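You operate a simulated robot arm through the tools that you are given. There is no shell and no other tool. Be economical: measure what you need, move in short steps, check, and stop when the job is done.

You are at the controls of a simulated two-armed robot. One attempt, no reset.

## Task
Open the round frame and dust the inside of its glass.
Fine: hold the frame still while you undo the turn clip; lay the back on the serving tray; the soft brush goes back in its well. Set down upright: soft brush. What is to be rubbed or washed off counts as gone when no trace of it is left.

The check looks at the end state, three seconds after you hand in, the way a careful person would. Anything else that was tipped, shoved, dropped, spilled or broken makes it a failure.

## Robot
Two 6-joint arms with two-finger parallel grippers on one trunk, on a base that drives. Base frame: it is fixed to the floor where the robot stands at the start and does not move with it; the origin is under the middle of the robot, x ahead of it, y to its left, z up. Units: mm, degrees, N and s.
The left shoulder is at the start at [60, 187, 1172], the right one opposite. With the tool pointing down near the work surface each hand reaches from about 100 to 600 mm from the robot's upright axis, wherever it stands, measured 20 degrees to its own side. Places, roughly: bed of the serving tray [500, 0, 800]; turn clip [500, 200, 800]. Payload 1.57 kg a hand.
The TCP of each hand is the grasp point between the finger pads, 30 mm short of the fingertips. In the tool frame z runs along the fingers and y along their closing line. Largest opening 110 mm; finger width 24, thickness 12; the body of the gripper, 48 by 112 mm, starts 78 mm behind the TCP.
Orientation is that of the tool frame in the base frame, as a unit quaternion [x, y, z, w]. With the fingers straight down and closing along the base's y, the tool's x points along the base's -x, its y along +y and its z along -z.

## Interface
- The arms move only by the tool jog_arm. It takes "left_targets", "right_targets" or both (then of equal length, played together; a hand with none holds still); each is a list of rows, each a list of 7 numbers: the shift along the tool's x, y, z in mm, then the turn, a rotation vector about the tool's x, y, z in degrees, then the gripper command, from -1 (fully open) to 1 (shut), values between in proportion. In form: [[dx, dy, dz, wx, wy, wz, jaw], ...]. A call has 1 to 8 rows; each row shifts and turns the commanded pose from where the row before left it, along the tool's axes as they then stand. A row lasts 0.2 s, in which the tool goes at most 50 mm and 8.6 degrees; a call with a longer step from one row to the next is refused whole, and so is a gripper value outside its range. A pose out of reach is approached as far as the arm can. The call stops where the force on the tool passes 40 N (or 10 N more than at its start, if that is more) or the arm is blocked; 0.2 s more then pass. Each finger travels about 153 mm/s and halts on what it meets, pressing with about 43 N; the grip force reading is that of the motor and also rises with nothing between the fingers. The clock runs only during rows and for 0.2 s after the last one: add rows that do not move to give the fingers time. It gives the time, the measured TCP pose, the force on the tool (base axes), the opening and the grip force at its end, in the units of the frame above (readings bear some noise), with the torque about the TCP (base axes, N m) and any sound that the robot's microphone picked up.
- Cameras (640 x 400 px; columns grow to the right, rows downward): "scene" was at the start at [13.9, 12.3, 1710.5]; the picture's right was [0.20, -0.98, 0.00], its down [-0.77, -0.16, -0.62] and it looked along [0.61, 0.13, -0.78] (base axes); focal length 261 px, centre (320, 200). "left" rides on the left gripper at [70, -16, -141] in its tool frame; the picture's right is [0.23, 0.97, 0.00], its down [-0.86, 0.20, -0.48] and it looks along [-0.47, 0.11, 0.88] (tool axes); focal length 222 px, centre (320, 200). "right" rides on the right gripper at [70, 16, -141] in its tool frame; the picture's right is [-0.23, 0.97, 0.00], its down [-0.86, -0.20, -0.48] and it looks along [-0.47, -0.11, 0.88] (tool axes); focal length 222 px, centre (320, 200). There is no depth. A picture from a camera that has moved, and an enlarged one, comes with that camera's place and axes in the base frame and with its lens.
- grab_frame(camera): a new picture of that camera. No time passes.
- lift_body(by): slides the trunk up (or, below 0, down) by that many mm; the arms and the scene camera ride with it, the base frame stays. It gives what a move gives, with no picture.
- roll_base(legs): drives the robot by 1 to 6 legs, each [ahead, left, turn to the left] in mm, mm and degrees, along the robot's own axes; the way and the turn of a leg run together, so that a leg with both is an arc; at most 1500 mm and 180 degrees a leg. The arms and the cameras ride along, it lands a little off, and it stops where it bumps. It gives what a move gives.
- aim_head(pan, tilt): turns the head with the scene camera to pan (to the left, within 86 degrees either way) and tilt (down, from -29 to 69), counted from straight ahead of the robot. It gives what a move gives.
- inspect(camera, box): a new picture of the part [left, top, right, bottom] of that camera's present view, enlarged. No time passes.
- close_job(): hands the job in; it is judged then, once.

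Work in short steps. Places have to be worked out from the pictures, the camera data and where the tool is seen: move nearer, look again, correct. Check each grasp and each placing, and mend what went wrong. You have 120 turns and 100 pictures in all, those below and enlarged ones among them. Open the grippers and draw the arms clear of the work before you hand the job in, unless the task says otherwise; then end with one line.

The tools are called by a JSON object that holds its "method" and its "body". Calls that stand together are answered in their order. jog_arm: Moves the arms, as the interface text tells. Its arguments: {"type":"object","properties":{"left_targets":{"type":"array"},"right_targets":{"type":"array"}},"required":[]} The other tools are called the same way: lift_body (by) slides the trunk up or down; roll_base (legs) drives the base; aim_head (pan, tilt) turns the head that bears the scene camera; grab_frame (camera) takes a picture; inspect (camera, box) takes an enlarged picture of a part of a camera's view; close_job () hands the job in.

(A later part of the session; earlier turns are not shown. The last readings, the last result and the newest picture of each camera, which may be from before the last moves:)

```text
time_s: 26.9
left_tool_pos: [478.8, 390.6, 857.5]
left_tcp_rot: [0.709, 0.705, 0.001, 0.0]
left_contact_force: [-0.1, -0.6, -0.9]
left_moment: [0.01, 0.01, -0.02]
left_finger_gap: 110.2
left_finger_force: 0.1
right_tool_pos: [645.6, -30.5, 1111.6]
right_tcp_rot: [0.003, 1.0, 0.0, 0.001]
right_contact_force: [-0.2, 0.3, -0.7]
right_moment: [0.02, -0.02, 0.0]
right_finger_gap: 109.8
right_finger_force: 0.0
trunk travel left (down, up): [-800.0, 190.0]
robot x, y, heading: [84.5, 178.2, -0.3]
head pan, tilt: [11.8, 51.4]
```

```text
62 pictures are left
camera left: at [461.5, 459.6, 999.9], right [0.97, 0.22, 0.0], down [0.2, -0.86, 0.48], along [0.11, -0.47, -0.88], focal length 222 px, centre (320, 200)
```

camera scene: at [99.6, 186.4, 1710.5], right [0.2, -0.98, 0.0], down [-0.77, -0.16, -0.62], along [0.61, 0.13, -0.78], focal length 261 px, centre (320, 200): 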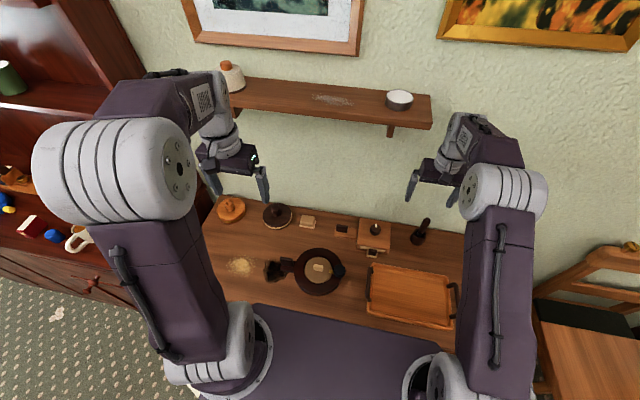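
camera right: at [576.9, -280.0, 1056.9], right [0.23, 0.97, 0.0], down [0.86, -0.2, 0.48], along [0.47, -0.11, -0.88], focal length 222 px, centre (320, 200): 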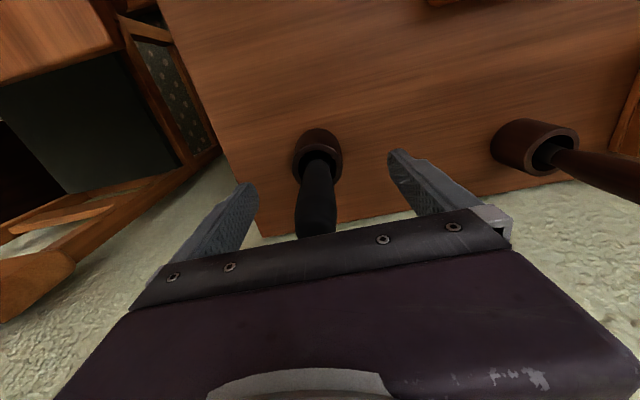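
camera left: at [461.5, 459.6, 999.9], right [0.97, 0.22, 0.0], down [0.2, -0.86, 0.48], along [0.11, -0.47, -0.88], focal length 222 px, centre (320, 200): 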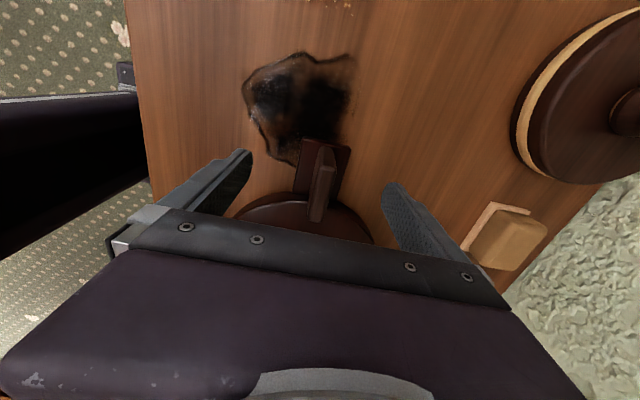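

Plate lies centred between the fingers. I close the left gripper on it.

{"method": "jog_arm", "body": {"left_targets": [[0, 0, 0, 0, 0, 0, 0], [0, 0, 0, 0, 0, 0, 0.5], [0, 0, 0, 0, 0, 0, 0.75], [0, 0, 0, 0, 0, 0, 1], [0, 0, 0, 0, 0, 0, 1]]}}

{"method": "grab_frame", "body": {"camera": "left"}}

{"method": "inspect", "body": {"camera": "scene", "box": [220, 190, 380, 310]}}

```text
time_s: 28.1
left_tool_pos: [478.5, 390.3, 859.4]
left_tcp_rot: [0.708, 0.706, -0.001, 0.0]
left_contact_force: [1.9, 0.6, 0.1]
left_moment: [0.0, 0.01, 0.2]
left_finger_gap: 13.0
left_finger_force: 29.9
right_tool_pos: [645.6, -29.6, 1111.0]
right_tcp_rot: [0.002, 1.0, 0.0, 0.0]
right_contact_force: [0.3, 1.2, 0.6]
right_moment: [0.02, 0.01, 0.0]
right_finger_gap: 109.9
right_finger_force: 0.1
trunk travel left (down, up): [-800.0, 190.0]
robot x, y, heading: [85.7, 176.4, -0.2]
head pan, tilt: [11.8, 51.4]
```

```text
61 pictures are left
camera left: at [461.6, 459.5, 1000.2], right [0.97, 0.22, 0.0], down [0.2, -0.86, 0.48], along [0.11, -0.47, -0.88], focal length 222 px, centre (320, 200)
```

left: 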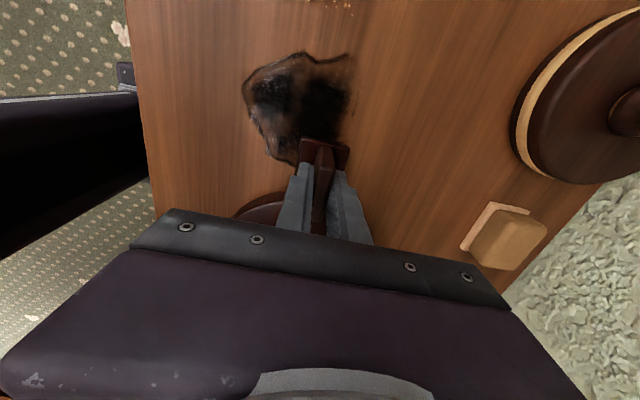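

```text
3.33 times, centred on (300, 250) of scene
camera zoom: at [99.8, 188.7, 1710.5], right [0.2, -0.98, 0.0], down [-0.77, -0.16, -0.62], along [0.61, 0.13, -0.78], focal length 870 px, centre (387, 33)
```

zoom: 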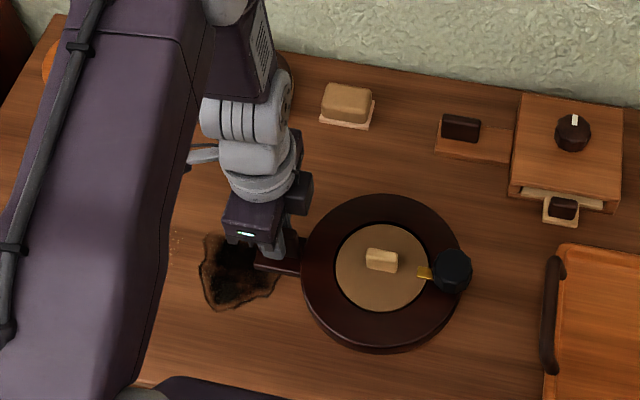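

Frame held (13 mm). The clip knob ≈(479,199). I bring the right hand above it at z≈1010.

{"method": "jog_arm", "body": {"right_targets": [[23.5, 32, 14, 0, 0, 0, -1], [23.5, 32, 14, 0, 0, 0, -1], [23.5, 32, 14, 0, 0, 0, -1], [23.5, 32, 14, 0, 0, 0, -1], [23.5, 32, 14, 0, 0, 0, -1], [23.5, 32, 14, 0, 0, 0, -1], [23.5, 32, 14, 0, 0, 0, -1], [0, 0, 0, 0, 0, 0, -1]]}}

{"method": "grab_frame", "body": {"camera": "right"}}

{"method": "grab_frame", "body": {"camera": "scene"}}

```text
time_s: 29.9
left_tool_pos: [477.8, 390.8, 858.2]
left_tcp_rot: [0.708, 0.706, 0.0, 0.0]
left_contact_force: [-0.1, 1.3, 1.0]
left_moment: [-0.35, -0.03, -0.03]
left_finger_gap: 12.8
left_finger_force: 29.7
right_tool_pos: [477.9, 193.6, 1012.9]
right_tcp_rot: [0.003, 1.0, 0.0, 0.0]
right_contact_force: [0.2, 0.1, -0.2]
right_moment: [0.04, -0.02, -0.03]
right_finger_gap: 109.9
right_finger_force: 0.1
trunk travel left (down, up): [-800.0, 190.0]
robot x, y, heading: [84.6, 173.4, -0.0]
head pan, tilt: [11.8, 51.4]
```

```text
59 pictures are left
camera right: at [408.8, 211.3, 1156.0], right [0.23, 0.97, 0.0], down [0.85, -0.2, 0.48], along [0.47, -0.11, -0.88], focal length 222 px, centre (320, 200)
```

right: 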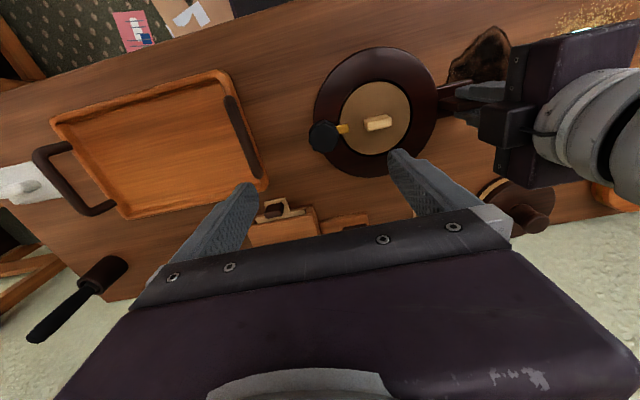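

```text
58 pictures are left
camera scene: at [99.5, 188.6, 1710.5], right [0.2, -0.98, 0.0], down [-0.77, -0.16, -0.62], along [0.61, 0.13, -0.78], focal length 261 px, centre (320, 200)
```

scene: 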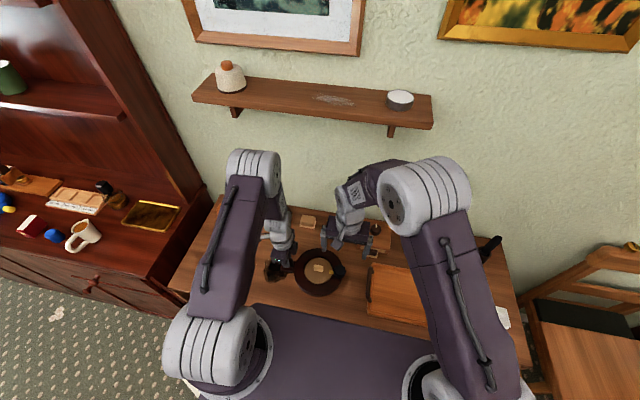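

{"method": "inspect", "body": {"camera": "right", "box": [290, 40, 460, 190]}}

```text
2.67 times, centred on (375, 115) of right
camera zoom: at [408.8, 211.3, 1156.0], right [0.23, 0.97, 0.0], down [0.85, -0.2, 0.48], along [0.47, -0.11, -0.88], focal length 592 px, centre (173, 427)
```

zoom: 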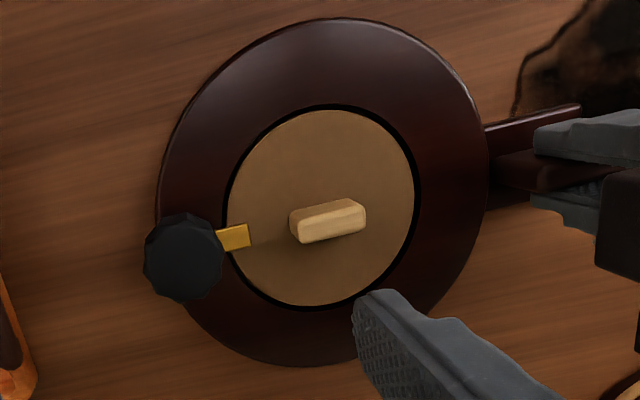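

Knob centre ≈(476,201), top z≈856. I lower the right hand around it to z≈866.

{"method": "jog_arm", "body": {"right_targets": [[2, 7, 30, 0, 0, 0, -1], [0, 0, 40, 0, 0, 0, -1], [0, 0, 30, 0, 0, 0, -1], [0, 0, 0, 0, 0, 0, -1]]}}

{"method": "grab_frame", "body": {"camera": "right"}}

```text
time_s: 30.9
left_tool_pos: [477.7, 389.4, 858.1]
left_tcp_rot: [0.708, 0.706, 0.0, -0.001]
left_contact_force: [-0.5, 0.8, -0.5]
left_moment: [-0.05, 0.02, -0.07]
left_finger_gap: 12.7
left_finger_force: 30.1
right_tool_pos: [477.2, 200.8, 912.6]
right_tcp_rot: [0.002, 1.0, 0.0, -0.001]
right_contact_force: [0.8, 0.0, 0.2]
right_moment: [0.0, -0.05, -0.01]
right_finger_gap: 109.9
right_finger_force: 0.1
trunk travel left (down, up): [-800.0, 190.0]
robot x, y, heading: [84.0, 177.1, -0.5]
head pan, tilt: [11.8, 51.4]
```

```text
56 pictures are left
camera right: at [407.2, 218.1, 1053.8], right [0.23, 0.97, 0.0], down [0.85, -0.2, 0.48], along [0.47, -0.11, -0.88], focal length 222 px, centre (320, 200)
```

right: 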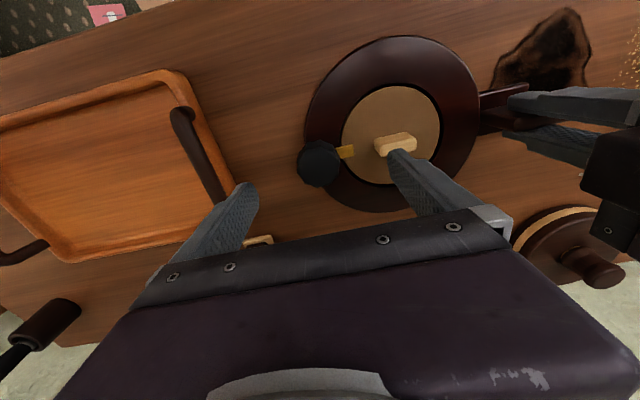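

The back's grip block lies near the open finger's path, so I narrow the jaws to ~64 mm first, then descend.

{"method": "jog_arm", "body": {"right_targets": [[1.5, 0, 0, 0, 0, 0, -0.16], [0, 0, 0, 0, 0, 0, -0.16], [0, 0, 0, 0, 0, 0, -0.16], [0, 0, 25, 0, 0, 0, -0.16], [0, 0, 21, 0, 0, 0, -0.16], [0, 0, 0, 0, 0, 0, -0.16]]}}

{"method": "grab_frame", "body": {"camera": "right"}}

```text
time_s: 32.3
left_tool_pos: [478.0, 389.6, 858.6]
left_tcp_rot: [0.708, 0.706, 0.0, 0.001]
left_contact_force: [-0.4, 0.2, 0.2]
left_moment: [-0.06, -0.02, -0.08]
left_finger_gap: 12.8
left_finger_force: 29.8
right_tool_pos: [476.7, 200.2, 867.3]
right_tcp_rot: [0.002, 1.0, 0.0, 0.0]
right_contact_force: [0.0, -0.5, -0.1]
right_moment: [0.01, 0.05, -0.03]
right_finger_gap: 63.8
right_finger_force: 0.0
trunk travel left (down, up): [-800.0, 190.0]
robot x, y, heading: [86.5, 177.1, -0.2]
head pan, tilt: [11.8, 51.4]
```

```text
55 pictures are left
camera right: at [407.9, 217.8, 1009.0], right [0.23, 0.97, 0.0], down [0.85, -0.2, 0.48], along [0.47, -0.11, -0.88], focal length 222 px, centre (320, 200)
```

right: 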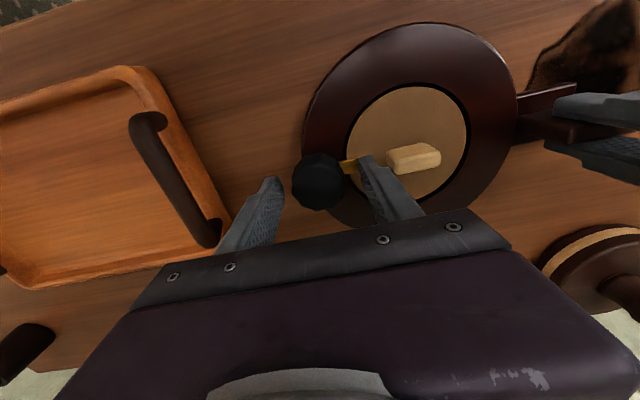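

Centred on the knob. I close on it.

{"method": "jog_arm", "body": {"right_targets": [[2, 1.5, 0, 0, 0, 0, -0.16], [0, 0, 0, 0, 0, 0, 0.3], [0, 0, 0, 0, 0, 0, 1], [0, 0, 0, 0, 0, 0, 1], [0, 0, 0, 0, 0, 0, 1]]}}

{"method": "inspect", "body": {"camera": "right", "box": [240, 100, 480, 250]}}

```text
time_s: 33.5
left_tool_pos: [477.2, 389.7, 858.3]
left_tcp_rot: [0.709, 0.705, -0.001, 0.0]
left_contact_force: [-4.1, 33.6, 0.2]
left_moment: [0.19, -0.08, -0.73]
left_finger_gap: 13.0
left_finger_force: 29.4
right_tool_pos: [475.4, 201.0, 866.9]
right_tcp_rot: [0.003, 1.0, 0.0, -0.002]
right_contact_force: [5.4, -36.1, 6.4]
right_moment: [-0.83, 0.2, -0.06]
right_finger_gap: 39.0
right_finger_force: 43.0
trunk travel left (down, up): [-800.0, 190.0]
robot x, y, heading: [89.2, 175.6, -0.4]
head pan, tilt: [11.8, 51.4]
```

```text
2.67 times, centred on (360, 175) of right
camera zoom: at [406.1, 217.9, 1009.4], right [0.23, 0.97, 0.0], down [0.86, -0.2, 0.48], along [0.46, -0.11, -0.88], focal length 592 px, centre (213, 267)
```

zoom: 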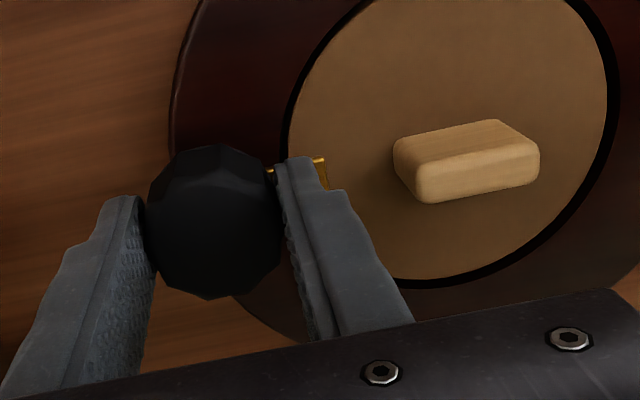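

Gripped (39 mm) but 36 N sideways builds between the hands; I shift the right hand slightly toward -y to relieve it.

{"method": "jog_arm", "body": {"right_targets": [[0, -1.5, 0, 0, 0, 0, 1], [0, 0, 0, 0, 0, 0, 1]]}}

```text
time_s: 34.1
left_tool_pos: [478.5, 389.0, 859.4]
left_tcp_rot: [0.708, 0.706, 0.0, 0.0]
left_contact_force: [-2.2, 23.0, 0.7]
left_moment: [-0.04, -0.04, -0.2]
left_finger_gap: 12.8
left_finger_force: 29.7
right_tool_pos: [475.7, 200.5, 866.7]
right_tcp_rot: [0.002, 1.0, -0.001, -0.001]
right_contact_force: [-0.7, -23.1, 3.2]
right_moment: [-0.42, 0.61, -0.03]
right_finger_gap: 39.0
right_finger_force: 43.2
trunk travel left (down, up): [-800.0, 190.0]
robot x, y, heading: [86.1, 176.9, -0.2]
head pan, tilt: [11.8, 51.4]
```

{"method": "jog_arm", "body": {"right_targets": [[0, -2.5, 0, 0, 0, 0, 1], [0, 0, 0, 0, 0, 0, 1]]}}

```text
time_s: 34.7
left_tool_pos: [478.5, 389.0, 859.7]
left_tcp_rot: [0.709, 0.706, 0.0, 0.0]
left_contact_force: [1.1, -4.5, 9.6]
left_moment: [-1.02, -0.24, 0.07]
left_finger_gap: 13.0
left_finger_force: 29.6
right_tool_pos: [476.9, 200.6, 868.0]
right_tcp_rot: [0.002, 1.0, 0.001, 0.0]
right_contact_force: [-2.0, 5.1, -7.9]
right_moment: [-0.65, 0.59, 0.1]
right_finger_gap: 39.2
right_finger_force: 43.2
trunk travel left (down, up): [-800.0, 190.0]
robot x, y, heading: [86.6, 178.2, -0.4]
head pan, tilt: [11.8, 51.4]
```

Forces are low now. I turn the knob -8°/row about the tool axis, a few rows to feel the direction.

{"method": "jog_arm", "body": {"right_targets": [[0, 0, 0, 0, 0, -7, 1], [0, 0, 0, 0, 0, -7, 1], [0, 0, 0, 0, 0, -7, 1], [0, 0, 0, 0, 0, 0, 1]]}}

{"method": "inspect", "body": {"camera": "right", "box": [240, 100, 480, 250]}}

```text
time_s: 35.7
left_tool_pos: [479.2, 389.7, 858.8]
left_tcp_rot: [0.71, 0.705, 0.0, 0.0]
left_contact_force: [3.0, -27.7, 11.7]
left_moment: [-0.53, -0.38, 0.26]
left_finger_gap: 13.1
left_finger_force: 29.6
right_tool_pos: [476.3, 199.3, 868.5]
right_tcp_rot: [-0.182, 0.983, 0.001, 0.002]
right_contact_force: [-2.1, 28.9, -6.0]
right_moment: [-0.16, 0.45, 0.02]
right_finger_gap: 39.3
right_finger_force: 42.8
trunk travel left (down, up): [-800.0, 190.0]
robot x, y, heading: [88.4, 177.4, 0.0]
head pan, tilt: [11.8, 51.4]
```

```text
2.67 times, centred on (360, 175) of right
camera zoom: at [405.7, 190.4, 1010.0], right [-0.13, 0.99, 0.0], down [0.87, 0.12, 0.48], along [0.48, 0.07, -0.88], focal length 592 px, centre (213, 267)
```

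zoom: 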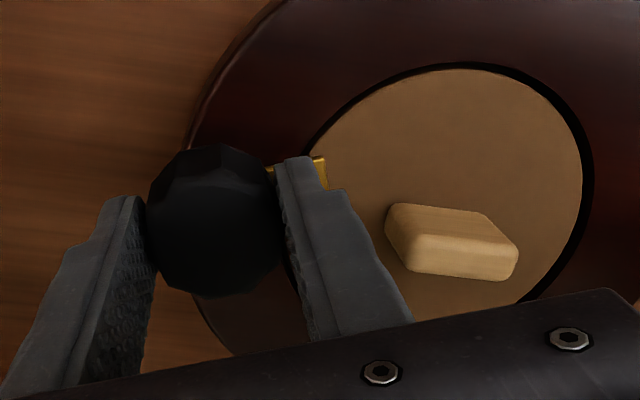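

The tongue turns freely with the hand. I correct +y ~2 mm and keep turning.

{"method": "jog_arm", "body": {"right_targets": [[-0.9, 2, 0, 0, 0, 0, 1], [0, 0, 0, 0, 0, -8, 1], [0, 0, 0, 0, 0, -8, 1], [0, 0, 0, 0, 0, -8, 1], [0, 0, 0, 0, 0, 0, 1]]}}

```text
time_s: 36.9
left_tool_pos: [477.4, 389.4, 858.6]
left_tcp_rot: [0.708, 0.706, -0.001, 0.0]
left_contact_force: [3.0, 6.1, -0.4]
left_moment: [0.99, 0.05, -0.3]
left_finger_gap: 12.9
left_finger_force: 29.4
right_tool_pos: [475.2, 200.0, 867.0]
right_tcp_rot: [-0.38, 0.925, -0.001, -0.001]
right_contact_force: [1.2, -7.6, 6.3]
right_moment: [0.52, -0.43, 0.0]
right_finger_gap: 39.1
right_finger_force: 43.2
trunk travel left (down, up): [-800.0, 190.0]
robot x, y, heading: [86.4, 178.4, -0.3]
head pan, tilt: [11.8, 51.4]
```

Forces small; 45° done. I continue for another 45°.

{"method": "jog_arm", "body": {"right_targets": [[0, 0, 0, 0, 0, -8, 1], [0, 0, 0, 0, 0, -8, 1], [0, 0, 0, 0, 0, -8, 1], [0, 0, 0, 0, 0, 0, 1]]}}

{"method": "jog_arm", "body": {"right_targets": [[0, 0, 0, 0, 0, -8, 1], [0, 0, 0, 0, 0, -8, 1], [0, 0, 0, 0, 0, -6, 1], [0, 0, 0, 0, 0, 0, 1]]}}

{"method": "grab_frame", "body": {"camera": "right"}}

```text
time_s: 37.9
left_tool_pos: [477.3, 389.7, 858.3]
left_tcp_rot: [0.708, 0.706, 0.0, -0.001]
left_contact_force: [-2.3, 32.5, -0.9]
left_moment: [0.35, -0.06, -0.65]
left_finger_gap: 12.7
left_finger_force: 30.1
right_tool_pos: [475.3, 199.4, 868.0]
right_tcp_rot: [-0.565, 0.825, 0.001, -0.002]
right_contact_force: [3.3, -34.8, 8.0]
right_moment: [-0.02, -0.52, -0.03]
right_finger_gap: 39.2
right_finger_force: 43.0
trunk travel left (down, up): [-800.0, 190.0]
robot x, y, heading: [85.1, 176.6, -0.4]
head pan, tilt: [11.8, 51.4]
```

```text
time_s: 38.9
left_tool_pos: [478.0, 390.4, 859.1]
left_tcp_rot: [0.709, 0.706, 0.0, -0.001]
left_contact_force: [-4.9, 31.2, 3.6]
left_moment: [-0.15, -0.02, -0.66]
left_finger_gap: 12.8
left_finger_force: 29.4
right_tool_pos: [477.2, 201.3, 868.3]
right_tcp_rot: [0.712, -0.702, 0.0, 0.002]
right_contact_force: [3.6, -31.9, -0.9]
right_moment: [-1.05, -0.15, -0.34]
right_finger_gap: 39.0
right_finger_force: 43.3
trunk travel left (down, up): [-800.0, 190.0]
robot x, y, heading: [89.2, 178.1, -0.1]
head pan, tilt: [11.8, 51.4]
```

```text
52 pictures are left
camera right: at [460.7, 131.3, 1009.4], right [-0.98, 0.21, 0.0], down [0.19, 0.86, 0.48], along [0.1, 0.47, -0.88], focal length 222 px, centre (320, 200)
```

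right: 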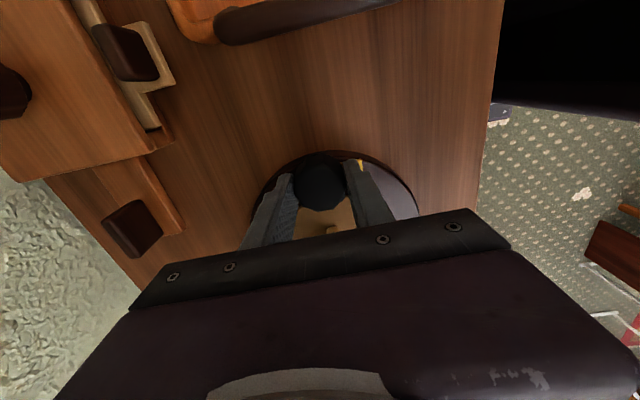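

Turned 90°. I relieve the side force (base -y = tool +x), then open and lift.

{"method": "jog_arm", "body": {"right_targets": [[2.5, 0, 0, 0, 0, 0, 1], [0, 0, 0, 0, 0, 0, 1], [0, 0, 0, 0, 0, 0, -0.16], [0, 0, 0, 0, 0, 0, -0.16], [0, 0, -30, 0, 0, 0, -0.16], [0, 0, -40, 0, 0, 0, -0.16], [0, 0, -40, 0, 0, 0, -0.16], [0, 0, 0, 0, 0, 0, -0.16]]}}

{"method": "inspect", "body": {"camera": "right", "box": [220, 90, 460, 240]}}

{"method": "inspect", "body": {"camera": "scene", "box": [260, 230, 380, 305]}}

```text
time_s: 40.7
left_tool_pos: [477.5, 389.3, 858.1]
left_tcp_rot: [0.709, 0.705, -0.001, -0.001]
left_contact_force: [-2.1, -0.4, 0.7]
left_moment: [0.45, -0.01, 0.06]
left_finger_gap: 13.1
left_finger_force: 29.6
right_tool_pos: [475.3, 198.9, 979.0]
right_tcp_rot: [0.712, -0.702, 0.0, -0.001]
right_contact_force: [-0.2, 0.0, -0.6]
right_moment: [0.02, 0.02, 0.02]
right_finger_gap: 63.6
right_finger_force: 0.0
trunk travel left (down, up): [-800.0, 190.0]
robot x, y, heading: [82.1, 176.2, -0.3]
head pan, tilt: [11.8, 51.4]
```

```text
2.67 times, centred on (340, 165) of right
camera zoom: at [459.3, 129.0, 1120.3], right [-0.98, 0.21, 0.0], down [0.19, 0.86, 0.48], along [0.1, 0.47, -0.88], focal length 592 px, centre (267, 293)
```

zoom: 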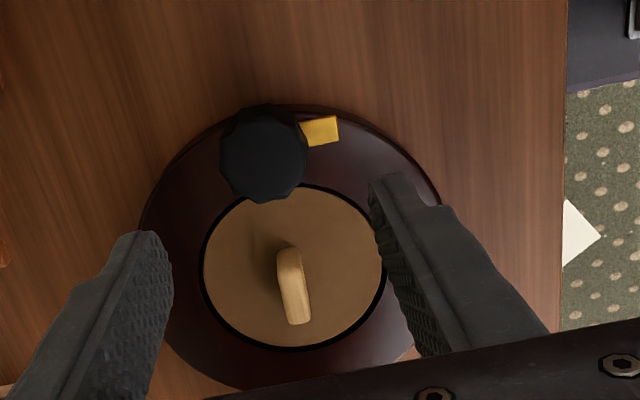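

```text
5.33 times, centred on (320, 268) of scene
camera zoom: at [99.3, 188.4, 1710.5], right [0.2, -0.98, 0.0], down [-0.77, -0.16, -0.62], along [0.61, 0.13, -0.78], focal length 1392 px, centre (320, -160)
```

zoom: 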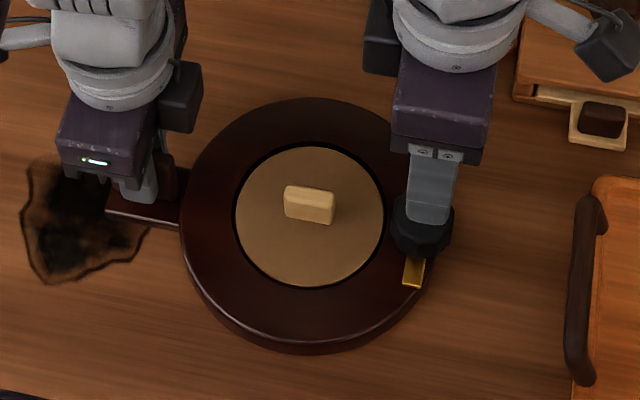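

Clip tongue is clear of the back. Lug is ≈(477,273), long along y; the right hand already closes along x. I move over it and lower to z≈905.

{"method": "jog_arm", "body": {"right_targets": [[-37, 0, 0, 0, 0, 0, -0.16], [-37, 0, 0, 0, 0, 0, -0.16], [0, 0, 37, 0, 0, 0, -0.16], [0, 0, 37, 0, 0, 0, -0.16], [0, 0, 0, 0, 0, 0, -0.16]]}}

{"method": "grab_frame", "body": {"camera": "right"}}

{"method": "inspect", "body": {"camera": "scene", "box": [260, 230, 380, 305]}}

```text
time_s: 41.9
left_tool_pos: [477.7, 389.5, 858.4]
left_tcp_rot: [0.709, 0.705, -0.001, -0.001]
left_contact_force: [0.5, 0.7, -0.5]
left_moment: [0.44, -0.02, -0.01]
left_finger_gap: 12.8
left_finger_force: 29.8
right_tool_pos: [475.2, 274.0, 904.6]
right_tcp_rot: [0.712, -0.703, 0.0, 0.001]
right_contact_force: [0.9, 0.8, 0.2]
right_moment: [0.0, 0.01, -0.01]
right_finger_gap: 63.6
right_finger_force: 0.1
trunk travel left (down, up): [-800.0, 190.0]
robot x, y, heading: [86.9, 175.3, -0.3]
head pan, tilt: [11.8, 51.4]
```

```text
49 pictures are left
camera right: at [460.0, 203.6, 1046.6], right [-0.98, 0.21, 0.0], down [0.19, 0.86, 0.48], along [0.1, 0.47, -0.88], focal length 222 px, centre (320, 200)
```

right: 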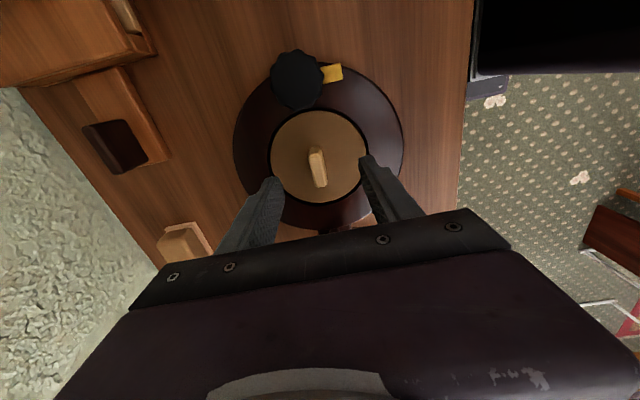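

```text
5.33 times, centred on (320, 268) of scene
camera zoom: at [99.6, 188.7, 1710.5], right [0.2, -0.98, 0.0], down [-0.77, -0.16, -0.62], along [0.61, 0.13, -0.78], focal length 1392 px, centre (320, -160)
```

zoom: 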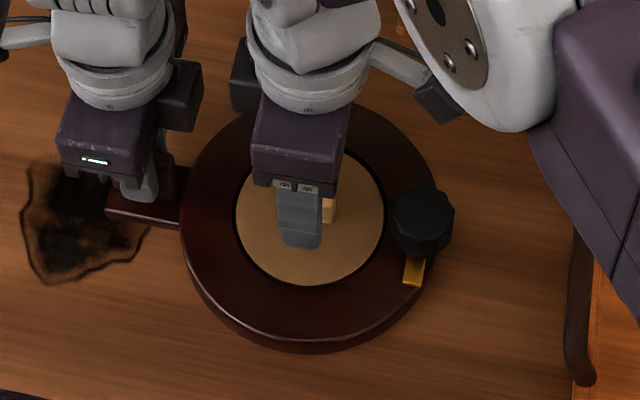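

Aligned. Descend to z≈864 and check.

{"method": "jog_arm", "body": {"right_targets": [[0, -1.5, 25, 0, 0, 0, -0.16], [0, 0, 10, 0, 0, 0, -0.16], [0, 0, 5, 0, 0, 0, -0.16], [0, 0, 0, 0, 0, 0, -0.16]]}}

{"method": "inspect", "body": {"camera": "right", "box": [220, 90, 460, 240]}}

```text
time_s: 42.9
left_tool_pos: [478.5, 390.1, 858.4]
left_tcp_rot: [0.708, 0.706, 0.001, -0.001]
left_contact_force: [-0.5, -0.6, -0.3]
left_moment: [0.35, 0.0, 0.01]
left_finger_gap: 12.9
left_finger_force: 29.9
right_tool_pos: [477.2, 273.0, 865.3]
right_tcp_rot: [0.712, -0.702, 0.0, 0.001]
right_contact_force: [0.3, 0.1, -0.7]
right_moment: [0.02, -0.03, -0.01]
right_finger_gap: 63.6
right_finger_force: 0.0
trunk travel left (down, up): [-800.0, 190.0]
robot x, y, heading: [87.5, 174.1, -0.6]
head pan, tilt: [11.8, 51.4]
```

```text
2.67 times, centred on (340, 165) of right
camera zoom: at [461.7, 203.9, 1006.4], right [-0.98, 0.21, 0.0], down [0.19, 0.86, 0.48], along [0.1, 0.47, -0.88], focal length 592 px, centre (267, 293)
```

zoom: 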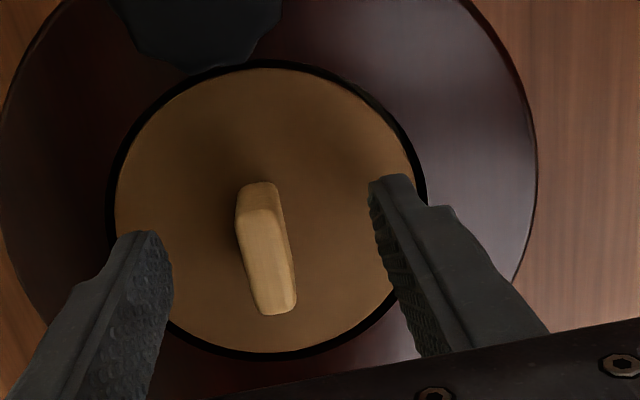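

Good alignment, no contact. Down 5 more and close on the lug.

{"method": "jog_arm", "body": {"right_targets": [[0, 0, 5, 0, 0, 0, -0.16], [0, 0, 0, 0, 0, 0, 0.4], [0, 0, 0, 0, 0, 0, 0.8], [0, 0, 0, 0, 0, 0, 1], [0, 0, 0, 0, 0, 0, 1]]}}

{"method": "inspect", "body": {"camera": "right", "box": [220, 90, 460, 240]}}

```text
time_s: 44.1
left_tool_pos: [478.2, 389.0, 858.2]
left_tcp_rot: [0.709, 0.705, 0.001, 0.0]
left_contact_force: [-1.4, -0.8, -0.2]
left_moment: [0.36, -0.04, -0.04]
left_finger_gap: 13.0
left_finger_force: 29.7
right_tool_pos: [477.6, 272.3, 859.2]
right_tcp_rot: [0.712, -0.703, 0.0, -0.001]
right_contact_force: [-0.4, 0.0, 1.3]
right_moment: [0.03, -0.01, -0.04]
right_finger_gap: 12.1
right_finger_force: 29.7
trunk travel left (down, up): [-800.0, 190.0]
robot x, y, heading: [83.9, 177.8, -0.2]
head pan, tilt: [11.8, 51.4]
```

```text
2.67 times, centred on (340, 165) of right
camera zoom: at [461.9, 203.8, 1001.7], right [-0.98, 0.21, 0.0], down [0.19, 0.86, 0.48], along [0.1, 0.47, -0.88], focal length 592 px, centre (267, 293)
```

zoom: 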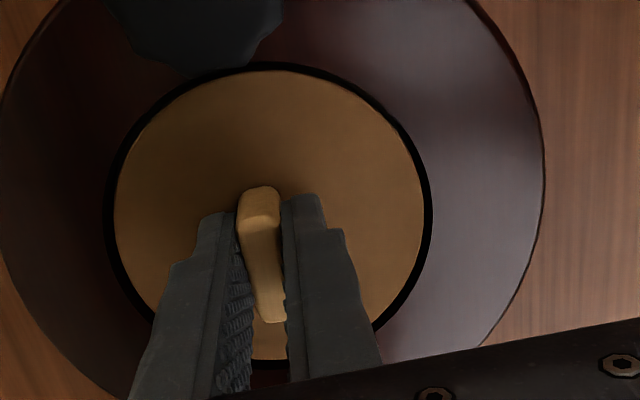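

Lug gripped (12 mm). I lift straight up slowly, then look.

{"method": "jog_arm", "body": {"right_targets": [[0, 0, -8, 0, 0, 0, 1], [0, 0, -15, 0, 0, 0, 1], [0, 0, -30, 0, 0, 0, 1], [0, 0, -40, 0, 0, 0, 1], [0, 0, 0, 0, 0, 0, 1]]}}

{"method": "grab_frame", "body": {"camera": "scene"}}

{"method": "inspect", "body": {"camera": "scene", "box": [260, 230, 380, 305]}}

```text
time_s: 45.3
left_tool_pos: [478.8, 388.9, 858.4]
left_tcp_rot: [0.709, 0.705, 0.0, 0.0]
left_contact_force: [-0.5, -1.8, 0.5]
left_moment: [0.19, -0.06, -0.04]
left_finger_gap: 12.9
left_finger_force: 29.6
right_tool_pos: [475.5, 271.6, 951.5]
right_tcp_rot: [0.712, -0.702, 0.0, 0.0]
right_contact_force: [0.2, -0.6, -0.7]
right_moment: [0.02, 0.04, -0.03]
right_finger_gap: 11.8
right_finger_force: 29.0
trunk travel left (down, up): [-800.0, 190.0]
robot x, y, heading: [86.7, 173.6, -0.3]
head pan, tilt: [11.8, 51.4]
```

```text
45 pictures are left
camera scene: at [99.7, 188.9, 1710.5], right [0.2, -0.98, 0.0], down [-0.77, -0.16, -0.62], along [0.61, 0.12, -0.78], focal length 261 px, centre (320, 200)
```

scene: 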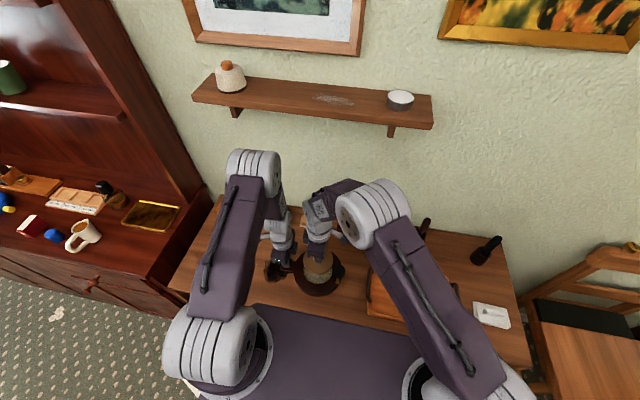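

```text
5.33 times, centred on (320, 268) of scene
camera zoom: at [99.7, 188.9, 1710.5], right [0.2, -0.98, 0.0], down [-0.77, -0.16, -0.62], along [0.61, 0.12, -0.78], focal length 1392 px, centre (320, -160)
```

zoom: 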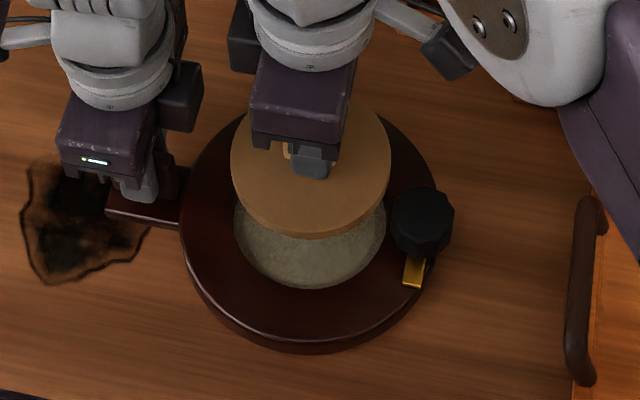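

Back is off and the dusty glass shows. I carry the back over to the tray centre (≈455,-35) at this height.

{"method": "jog_arm", "body": {"right_targets": [[44, 3, -3, 0, 0, 0, 1], [44, 3, 0, 0, 0, 0, 1], [44, 3, 0, 0, 0, 0, 1], [44, 3, 0, 0, 0, 0, 1], [44, 3, 0, 0, 0, 0, 1], [44, 3, 0, 0, 0, 0, 1], [43, 2, 0, 0, 0, 0, 1], [0, 0, 0, 0, 0, 0, 1]]}}

{"method": "grab_frame", "body": {"camera": "right"}}

{"method": "inspect", "body": {"camera": "scene", "box": [260, 200, 500, 350]}}

```text
time_s: 47.1
left_tool_pos: [478.0, 390.7, 859.2]
left_tcp_rot: [0.709, 0.706, -0.001, 0.0]
left_contact_force: [-0.3, -0.7, 0.3]
left_moment: [0.29, 0.01, -0.02]
left_finger_gap: 12.6
left_finger_force: 29.7
right_tool_pos: [460.6, -32.7, 956.0]
right_tcp_rot: [0.712, -0.702, 0.0, 0.0]
right_contact_force: [0.4, 0.0, -1.0]
right_moment: [-0.02, 0.02, 0.01]
right_finger_gap: 11.8
right_finger_force: 29.4
trunk travel left (down, up): [-800.0, 190.0]
robot x, y, heading: [84.7, 178.1, -0.3]
head pan, tilt: [11.8, 51.4]
```

```text
43 pictures are left
camera right: at [445.3, -102.2, 1096.7], right [-0.98, 0.21, 0.0], down [0.19, 0.86, 0.48], along [0.1, 0.47, -0.88], focal length 222 px, centre (320, 200)
```

right: 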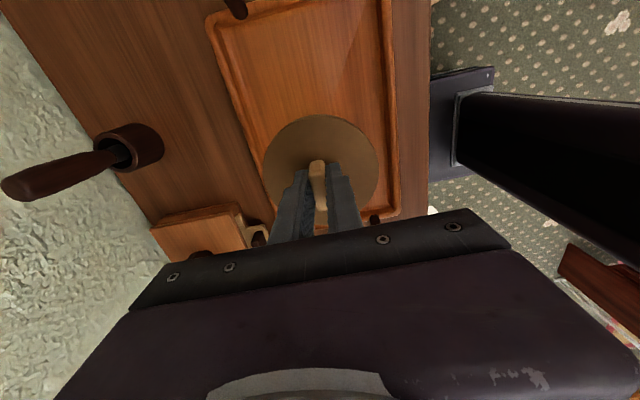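

```text
2.67 times, centred on (380, 275) of scene
camera zoom: at [99.6, 189.3, 1710.5], right [0.2, -0.98, 0.0], down [-0.77, -0.16, -0.62], along [0.61, 0.12, -0.78], focal length 696 px, centre (160, 0)
```

zoom: 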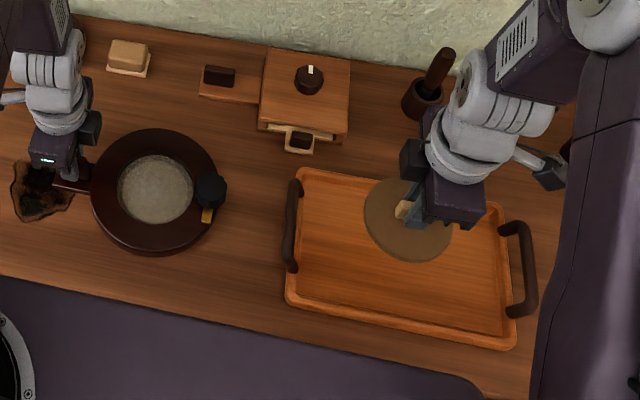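

Tray spans x 369–552, y −198–83; the disc over (460,-33) is well inside. I lower to ~862 then creep.

{"method": "jog_arm", "body": {"right_targets": [[0, 0, 35, 0, 0, 0, 1], [0, 0, 35, 0, 0, 0, 1], [0, 0, 22, 0, 0, 0, 1], [0, 0, 0, 0, 0, 0, 1]]}}

{"method": "jog_arm", "body": {"right_targets": [[0, 0, 3, 0, 0, 0, 1], [0, 0, 3, 0, 0, 0, 1], [0, 0, 3, 0, 0, 0, 1], [0, 0, 0, 0, 0, 0, 1]]}}

{"method": "inspect", "body": {"camera": "right", "box": [220, 90, 460, 240]}}

```text
time_s: 48.1
left_tool_pos: [479.4, 391.1, 858.7]
left_tcp_rot: [0.708, 0.706, 0.0, -0.001]
left_contact_force: [-0.8, -0.8, 0.1]
left_moment: [0.0, -0.04, -0.02]
left_finger_gap: 12.8
left_finger_force: 29.0
right_tool_pos: [460.3, -34.4, 862.8]
right_tcp_rot: [0.711, -0.703, 0.0, 0.001]
right_contact_force: [0.1, 1.0, -0.1]
right_moment: [0.02, -0.01, 0.0]
right_finger_gap: 12.0
right_finger_force: 29.1
trunk travel left (down, up): [-800.0, 190.0]
robot x, y, heading: [84.6, 176.1, -0.2]
head pan, tilt: [11.8, 51.4]
```

```text
time_s: 49.1
left_tool_pos: [477.7, 390.4, 859.7]
left_tcp_rot: [0.709, 0.705, 0.0, 0.001]
left_contact_force: [0.2, 0.4, 0.2]
left_moment: [0.29, -0.02, 0.02]
left_finger_gap: 12.6
left_finger_force: 30.0
right_tool_pos: [459.6, -33.2, 855.3]
right_tcp_rot: [0.711, -0.703, 0.002, -0.001]
right_contact_force: [3.6, -3.7, 34.5]
right_moment: [-0.06, 0.0, 0.01]
right_finger_gap: 12.3
right_finger_force: 29.2
trunk travel left (down, up): [-800.0, 190.0]
robot x, y, heading: [84.1, 177.8, -0.4]
head pan, tilt: [11.8, 51.4]
```

```text
2.67 times, centred on (340, 165) of right
camera zoom: at [443.9, -102.8, 997.6], right [-0.98, 0.21, 0.0], down [0.19, 0.86, 0.48], along [0.11, 0.47, -0.88], focal length 592 px, centre (267, 293)
```

zoom: 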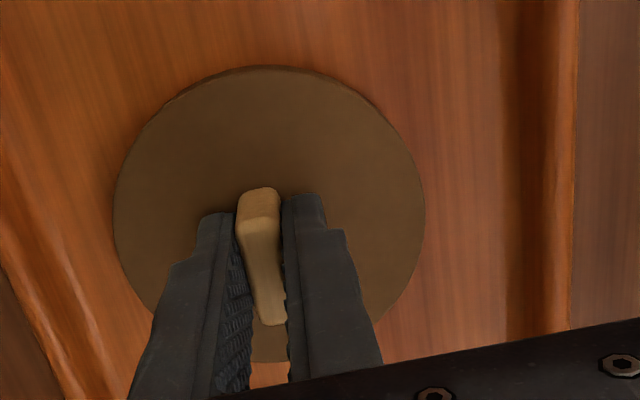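

The disc rests on the tray bed. I ease off 2 mm, open and lift away; left gripper also releases the frame and rises, since the base must drive for the brush.

{"method": "jog_arm", "body": {"right_targets": [[0, 0, -2, 0, 0, 0, 1], [0, 0, 0, 0, 0, 0, 0.4], [0, 0, 0, 0, 0, 0, 0.2], [0, 0, -25, 0, 0, 0, 0.2], [0, 0, -40, 0, 0, 0, 0], [0, 0, -45, 0, 0, 0, -1], [0, 0, -45, 0, 0, 0, -1], [0, 0, -45, 0, 0, 0, -1]], "left_targets": [[0, 0, 0, 0, 0, 0, 0.4], [0, 0, 0, 0, 0, 0, 0.2], [0, 0, 0, 0, 0, 0, 0], [0, 0, -25, 0, 0, 0, 0], [0, 0, -40, 0, 0, 0, 0], [0, 0, -45, 0, 0, 0, -1], [0, 0, -45, 0, 0, 0, -1], [0, 0, -45, 0, 0, 0, -1]]}}

{"method": "grab_frame", "body": {"camera": "scene"}}

```text
time_s: 50.9
left_tool_pos: [474.0, 390.2, 1059.3]
left_tcp_rot: [0.708, 0.706, 0.001, 0.001]
left_contact_force: [-0.2, 0.4, -0.1]
left_moment: [0.02, -0.07, -0.01]
left_finger_gap: 109.8
left_finger_force: 0.0
right_tool_pos: [457.2, -35.0, 1056.5]
right_tcp_rot: [0.711, -0.703, 0.0, -0.001]
right_contact_force: [-0.6, 0.2, -0.9]
right_moment: [0.01, -0.04, 0.03]
right_finger_gap: 110.0
right_finger_force: 0.1
trunk travel left (down, up): [-800.0, 190.0]
robot x, y, heading: [84.2, 174.2, -0.5]
head pan, tilt: [11.8, 51.4]
```

```text
40 pictures are left
camera scene: at [95.7, 188.6, 1710.4], right [0.2, -0.98, 0.0], down [-0.76, -0.16, -0.63], along [0.61, 0.13, -0.78], focal length 261 px, centre (320, 200)
```

scene: 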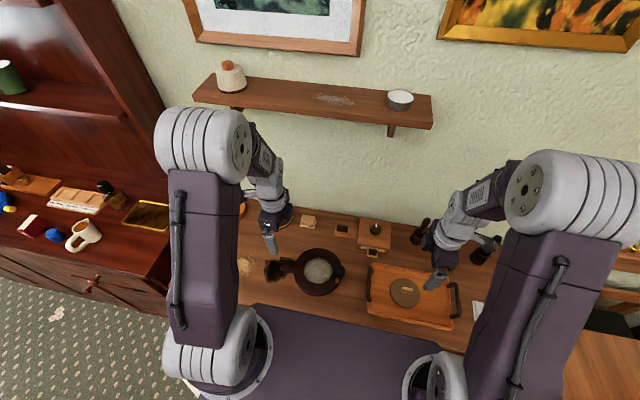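

The back lies flat on the tray. I turn the right gripper back (+90°) for the brush and drive right 270 mm.

{"method": "jog_arm", "body": {"right_targets": [[0, 0, -8, 0, 0, 8.5, -1], [0, 0, -8, 0, 0, 8.5, -1], [0, 0, -8, 0, 0, 8.5, -1], [0, 0, -8, 0, 0, 8.5, -1], [0, 0, -8, 0, 0, 8.5, -1], [0, 0, -8, 0, 0, 8.5, -1], [0, 0, -8, 0, 0, 8.5, -1], [0, 0, -8, 0, 0, 8.5, -1]], "left_targets": [[0, 0, -10, 0, 0, 0, -1], [0, 0, -10, 0, 0, 0, -1], [0, 0, -10, 0, 0, 0, -1], [0, 0, -10, 0, 0, 0, -1], [0, 0, -10, 0, 0, 0, -1], [0, 0, -10, 0, 0, 0, -1], [0, 0, -10, 0, 0, 0, -1], [0, 0, -10, 0, 0, 0, -1]]}}

{"method": "jog_arm", "body": {"right_targets": [[0, 0, 0, 0, 0, 8, -1], [0, 0, 0, 0, 0, 8, -1], [0, 0, 0, 0, 0, 7, -1], [0, 0, 0, 0, 0, 0, -1]]}}

{"method": "roll_base", "body": {"legs": [[0, -275, 0]]}}

```text
time_s: 52.7
left_tool_pos: [476.2, 390.7, 1140.5]
left_tcp_rot: [0.708, 0.706, 0.001, 0.0]
left_contact_force: [0.1, 0.6, 0.1]
left_moment: [-0.01, -0.03, 0.01]
left_finger_gap: 110.0
left_finger_force: 0.0
right_tool_pos: [460.7, -34.2, 1120.3]
right_tcp_rot: [-0.195, 0.981, 0.0, 0.0]
right_contact_force: [-0.3, 0.2, 0.4]
right_moment: [-0.01, 0.01, 0.0]
right_finger_gap: 110.1
right_finger_force: 0.1
trunk travel left (down, up): [-800.0, 190.0]
robot x, y, heading: [86.3, 174.8, -0.4]
head pan, tilt: [11.8, 51.4]
```

```text
time_s: 53.7
left_tool_pos: [476.4, 390.0, 1137.9]
left_tcp_rot: [0.709, 0.706, 0.0, 0.0]
left_contact_force: [0.3, -0.5, 0.4]
left_moment: [0.02, 0.0, -0.04]
left_finger_gap: 110.0
left_finger_force: 0.0
right_tool_pos: [461.2, -35.2, 1119.7]
right_tcp_rot: [0.002, 1.0, 0.0, 0.0]
right_contact_force: [0.7, -0.4, 0.2]
right_moment: [-0.02, 0.0, -0.01]
right_finger_gap: 109.9
right_finger_force: 0.1
trunk travel left (down, up): [-800.0, 190.0]
robot x, y, heading: [86.0, 180.6, -0.3]
head pan, tilt: [11.8, 51.4]
```

```text
time_s: 55.6
left_tool_pos: [476.0, 120.3, 1138.1]
left_tcp_rot: [0.707, 0.707, 0.0, 0.001]
left_contact_force: [-0.4, -0.7, -0.7]
left_moment: [0.04, 0.01, 0.02]
left_finger_gap: 109.8
left_finger_force: 0.0
right_tool_pos: [461.0, -304.0, 1120.5]
right_tcp_rot: [0.001, 1.0, -0.001, 0.0]
right_contact_force: [0.0, 0.4, 0.9]
right_moment: [-0.02, -0.02, -0.02]
right_finger_gap: 110.0
right_finger_force: 0.1
trunk travel left (down, up): [-800.0, 190.0]
robot x, y, heading: [85.3, -92.9, -0.1]
head pan, tilt: [11.8, 51.4]
```

I move the right hand back over the soft brush at ≈(647,-298).

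{"method": "jog_arm", "body": {"right_targets": [[-37, 1, 0, 0, 0, 0, -1], [-37, 1, 0, 0, 0, 0, -1], [-37, 1, 10, 0, 0, 0, -1], [-37, 1, 25, 0, 0, 0, -1], [-37, 1, 30, 0, 0, 0, -1], [0, 0, 35, 0, 0, 0, -1], [0, 0, 0, 0, 0, 0, -1]]}}

{"method": "grab_frame", "body": {"camera": "right"}}

{"method": "inspect", "body": {"camera": "scene", "box": [320, 170, 480, 270]}}

```text
time_s: 57.2
left_tool_pos: [475.4, 118.0, 1139.2]
left_tcp_rot: [0.707, 0.707, 0.0, 0.001]
left_contact_force: [-0.4, -1.0, 0.4]
left_moment: [-0.01, -0.01, 0.01]
left_finger_gap: 110.1
left_finger_force: 0.1
right_tool_pos: [646.0, -301.4, 1018.4]
right_tcp_rot: [0.001, 1.0, 0.0, 0.0]
right_contact_force: [-0.3, 0.9, 0.7]
right_moment: [0.0, 0.01, 0.03]
right_finger_gap: 110.0
right_finger_force: 0.1
trunk travel left (down, up): [-800.0, 190.0]
robot x, y, heading: [85.9, -94.1, -0.4]
head pan, tilt: [11.8, 51.4]
```

```text
39 pictures are left
camera right: at [576.3, -284.8, 1159.9], right [0.23, 0.97, 0.0], down [0.85, -0.2, 0.48], along [0.47, -0.11, -0.88], focal length 222 px, centre (320, 200)
```

right: 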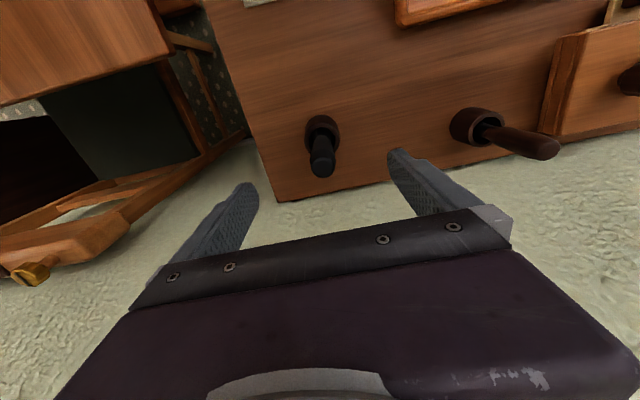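

```text
4.00 times, centred on (400, 220) of scene
camera zoom: at [98.1, -83.4, 1710.5], right [0.2, -0.98, 0.0], down [-0.77, -0.16, -0.62], along [0.61, 0.13, -0.78], focal length 1044 px, centre (0, 120)
```

zoom: 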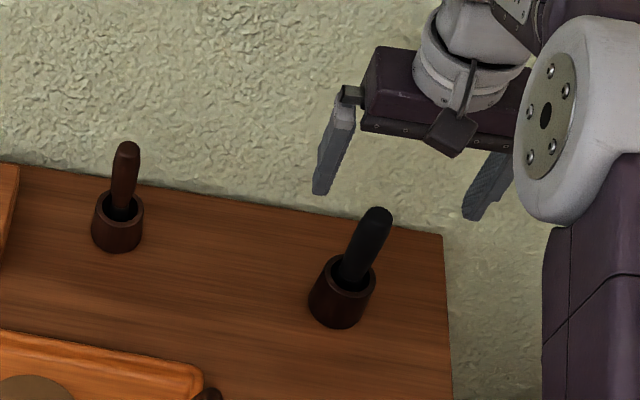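

Brush stands as before. I descend to z≈915, close, and lift.

{"method": "jog_arm", "body": {"right_targets": [[-2, 1, 34, 0, 0, 0, -1], [0, 0, 40, 0, 0, 0, -1], [0, 0, 28, 0, 0, 0, -1], [0, 0, 0, 0, 0, 0, 0], [0, 0, 0, 0, 0, 0, 0.5], [0, 0, 0, 0, 0, 0, 1], [0, 0, 0, 0, 0, 0, 1], [0, 0, 0, 0, 0, 0, 1]]}}

{"method": "jog_arm", "body": {"right_targets": [[0, 0, -15, 0, 0, 0, 1], [0, 0, -35, 0, 0, 0, 1], [0, 0, -40, 0, 0, 0, 1], [0, 0, -40, 0, 0, 0, 1], [0, 0, -40, 0, 0, 0, 1], [0, 0, 0, 0, 0, 0, 1]]}}

{"method": "grab_frame", "body": {"camera": "right"}}

```text
time_s: 59.0
left_tool_pos: [474.7, 119.2, 1139.0]
left_tcp_rot: [0.708, 0.706, 0.0, 0.001]
left_contact_force: [1.6, 0.0, 0.1]
left_moment: [0.0, -0.03, 0.03]
left_finger_gap: 110.0
left_finger_force: 0.0
right_tool_pos: [647.8, -301.4, 918.8]
right_tcp_rot: [0.001, 1.0, 0.0, 0.0]
right_contact_force: [-0.9, -0.5, -0.1]
right_moment: [-0.01, 0.0, 0.03]
right_finger_gap: 24.3
right_finger_force: 36.0
trunk travel left (down, up): [-800.0, 190.0]
robot x, y, heading: [80.9, -97.8, -0.2]
head pan, tilt: [11.8, 51.4]
```

```text
time_s: 60.4
left_tool_pos: [475.2, 119.1, 1139.0]
left_tcp_rot: [0.708, 0.706, 0.0, 0.001]
left_contact_force: [-0.9, -0.2, 0.0]
left_moment: [-0.05, 0.0, 0.0]
left_finger_gap: 109.8
left_finger_force: 0.1
right_tool_pos: [647.0, -300.8, 1088.2]
right_tcp_rot: [0.0, 1.0, 0.0, 0.0]
right_contact_force: [-0.4, 0.1, -0.5]
right_moment: [-0.02, 0.03, 0.02]
right_finger_gap: 24.3
right_finger_force: 36.0
trunk travel left (down, up): [-800.0, 190.0]
robot x, y, heading: [86.5, -97.7, 0.2]
head pan, tilt: [11.8, 51.4]
```

```text
37 pictures are left
camera right: at [577.2, -283.7, 1230.4], right [0.23, 0.97, 0.0], down [0.86, -0.2, 0.48], along [0.47, -0.11, -0.88], focal length 222 px, centre (320, 200)
```

right: 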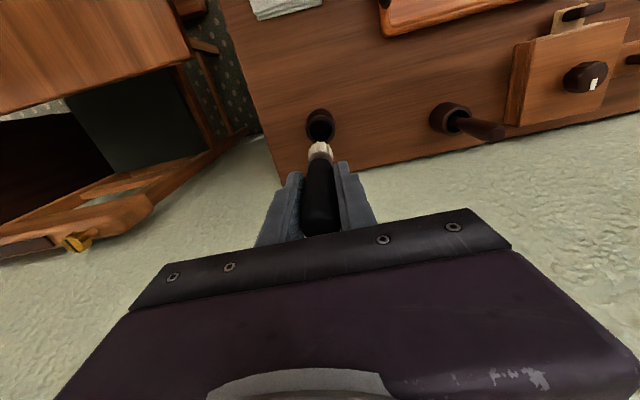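

Brush in hand, cream bristles visible. I pull it back to x≈480 and drive left to the frame again.

{"method": "jog_arm", "body": {"right_targets": [[42, 0, 0, 0, 0, 0, 1], [42, 0, 0, 0, 0, 0, 1], [42, 0, 0, 0, 0, 0, 1], [42, 0, 0, 0, 0, 0, 1], [0, 0, 0, 0, 0, 0, 1]]}}

{"method": "roll_base", "body": {"legs": [[0, 275, 0]]}}

{"method": "grab_frame", "body": {"camera": "left"}}

{"method": "grab_frame", "body": {"camera": "scene"}}

```text
time_s: 61.6
left_tool_pos: [475.4, 118.1, 1137.8]
left_tcp_rot: [0.708, 0.706, 0.0, 0.0]
left_contact_force: [0.2, -0.6, 1.0]
left_moment: [-0.03, 0.03, -0.03]
left_finger_gap: 109.9
left_finger_force: 0.1
right_tool_pos: [480.5, -301.3, 1087.5]
right_tcp_rot: [0.001, 1.0, -0.001, -0.001]
right_contact_force: [0.3, -0.1, -0.6]
right_moment: [-0.04, 0.05, 0.02]
right_finger_gap: 24.2
right_finger_force: 35.9
trunk travel left (down, up): [-800.0, 190.0]
robot x, y, heading: [82.7, -96.0, -0.3]
head pan, tilt: [11.8, 51.4]
```

```text
time_s: 63.5
left_tool_pos: [478.0, 391.3, 1140.3]
left_tcp_rot: [0.709, 0.705, 0.0, 0.0]
left_contact_force: [0.2, 0.3, 0.3]
left_moment: [-0.01, -0.01, 0.02]
left_finger_gap: 109.9
left_finger_force: 0.1
right_tool_pos: [480.5, -27.6, 1088.0]
right_tcp_rot: [0.002, 1.0, 0.001, 0.0]
right_contact_force: [0.3, 0.0, 0.4]
right_moment: [0.03, 0.02, 0.0]
right_finger_gap: 24.2
right_finger_force: 36.1
trunk travel left (down, up): [-800.0, 190.0]
robot x, y, heading: [84.1, 177.7, -0.1]
head pan, tilt: [11.8, 51.4]
```

```text
36 pictures are left
camera left: at [460.3, 461.0, 1280.5], right [0.97, 0.22, 0.0], down [0.2, -0.86, 0.48], along [0.11, -0.47, -0.88], focal length 222 px, centre (320, 200)
```

left: 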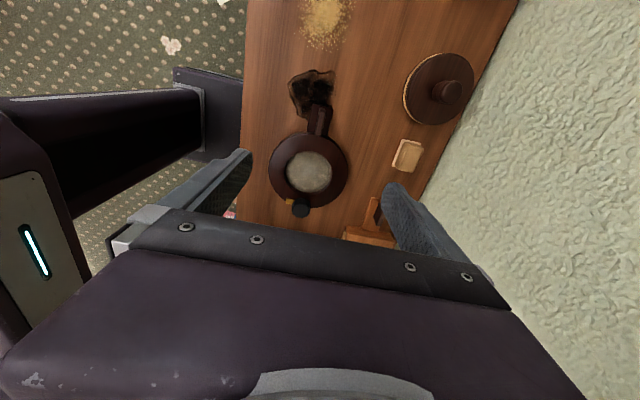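

```text
35 pictures are left
camera scene: at [99.8, 189.5, 1710.5], right [0.2, -0.98, 0.0], down [-0.77, -0.16, -0.62], along [0.61, 0.13, -0.78], focal length 261 px, centre (320, 200)
```

scene: 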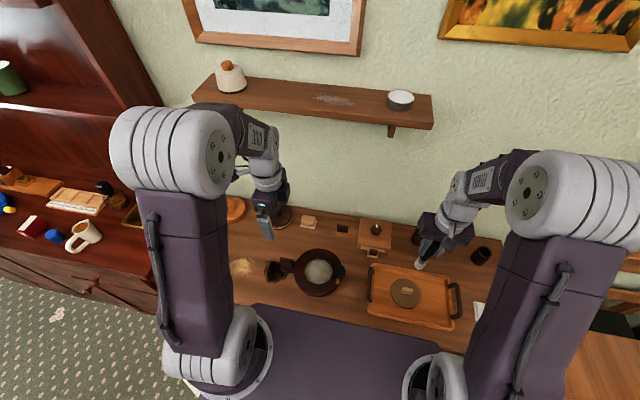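

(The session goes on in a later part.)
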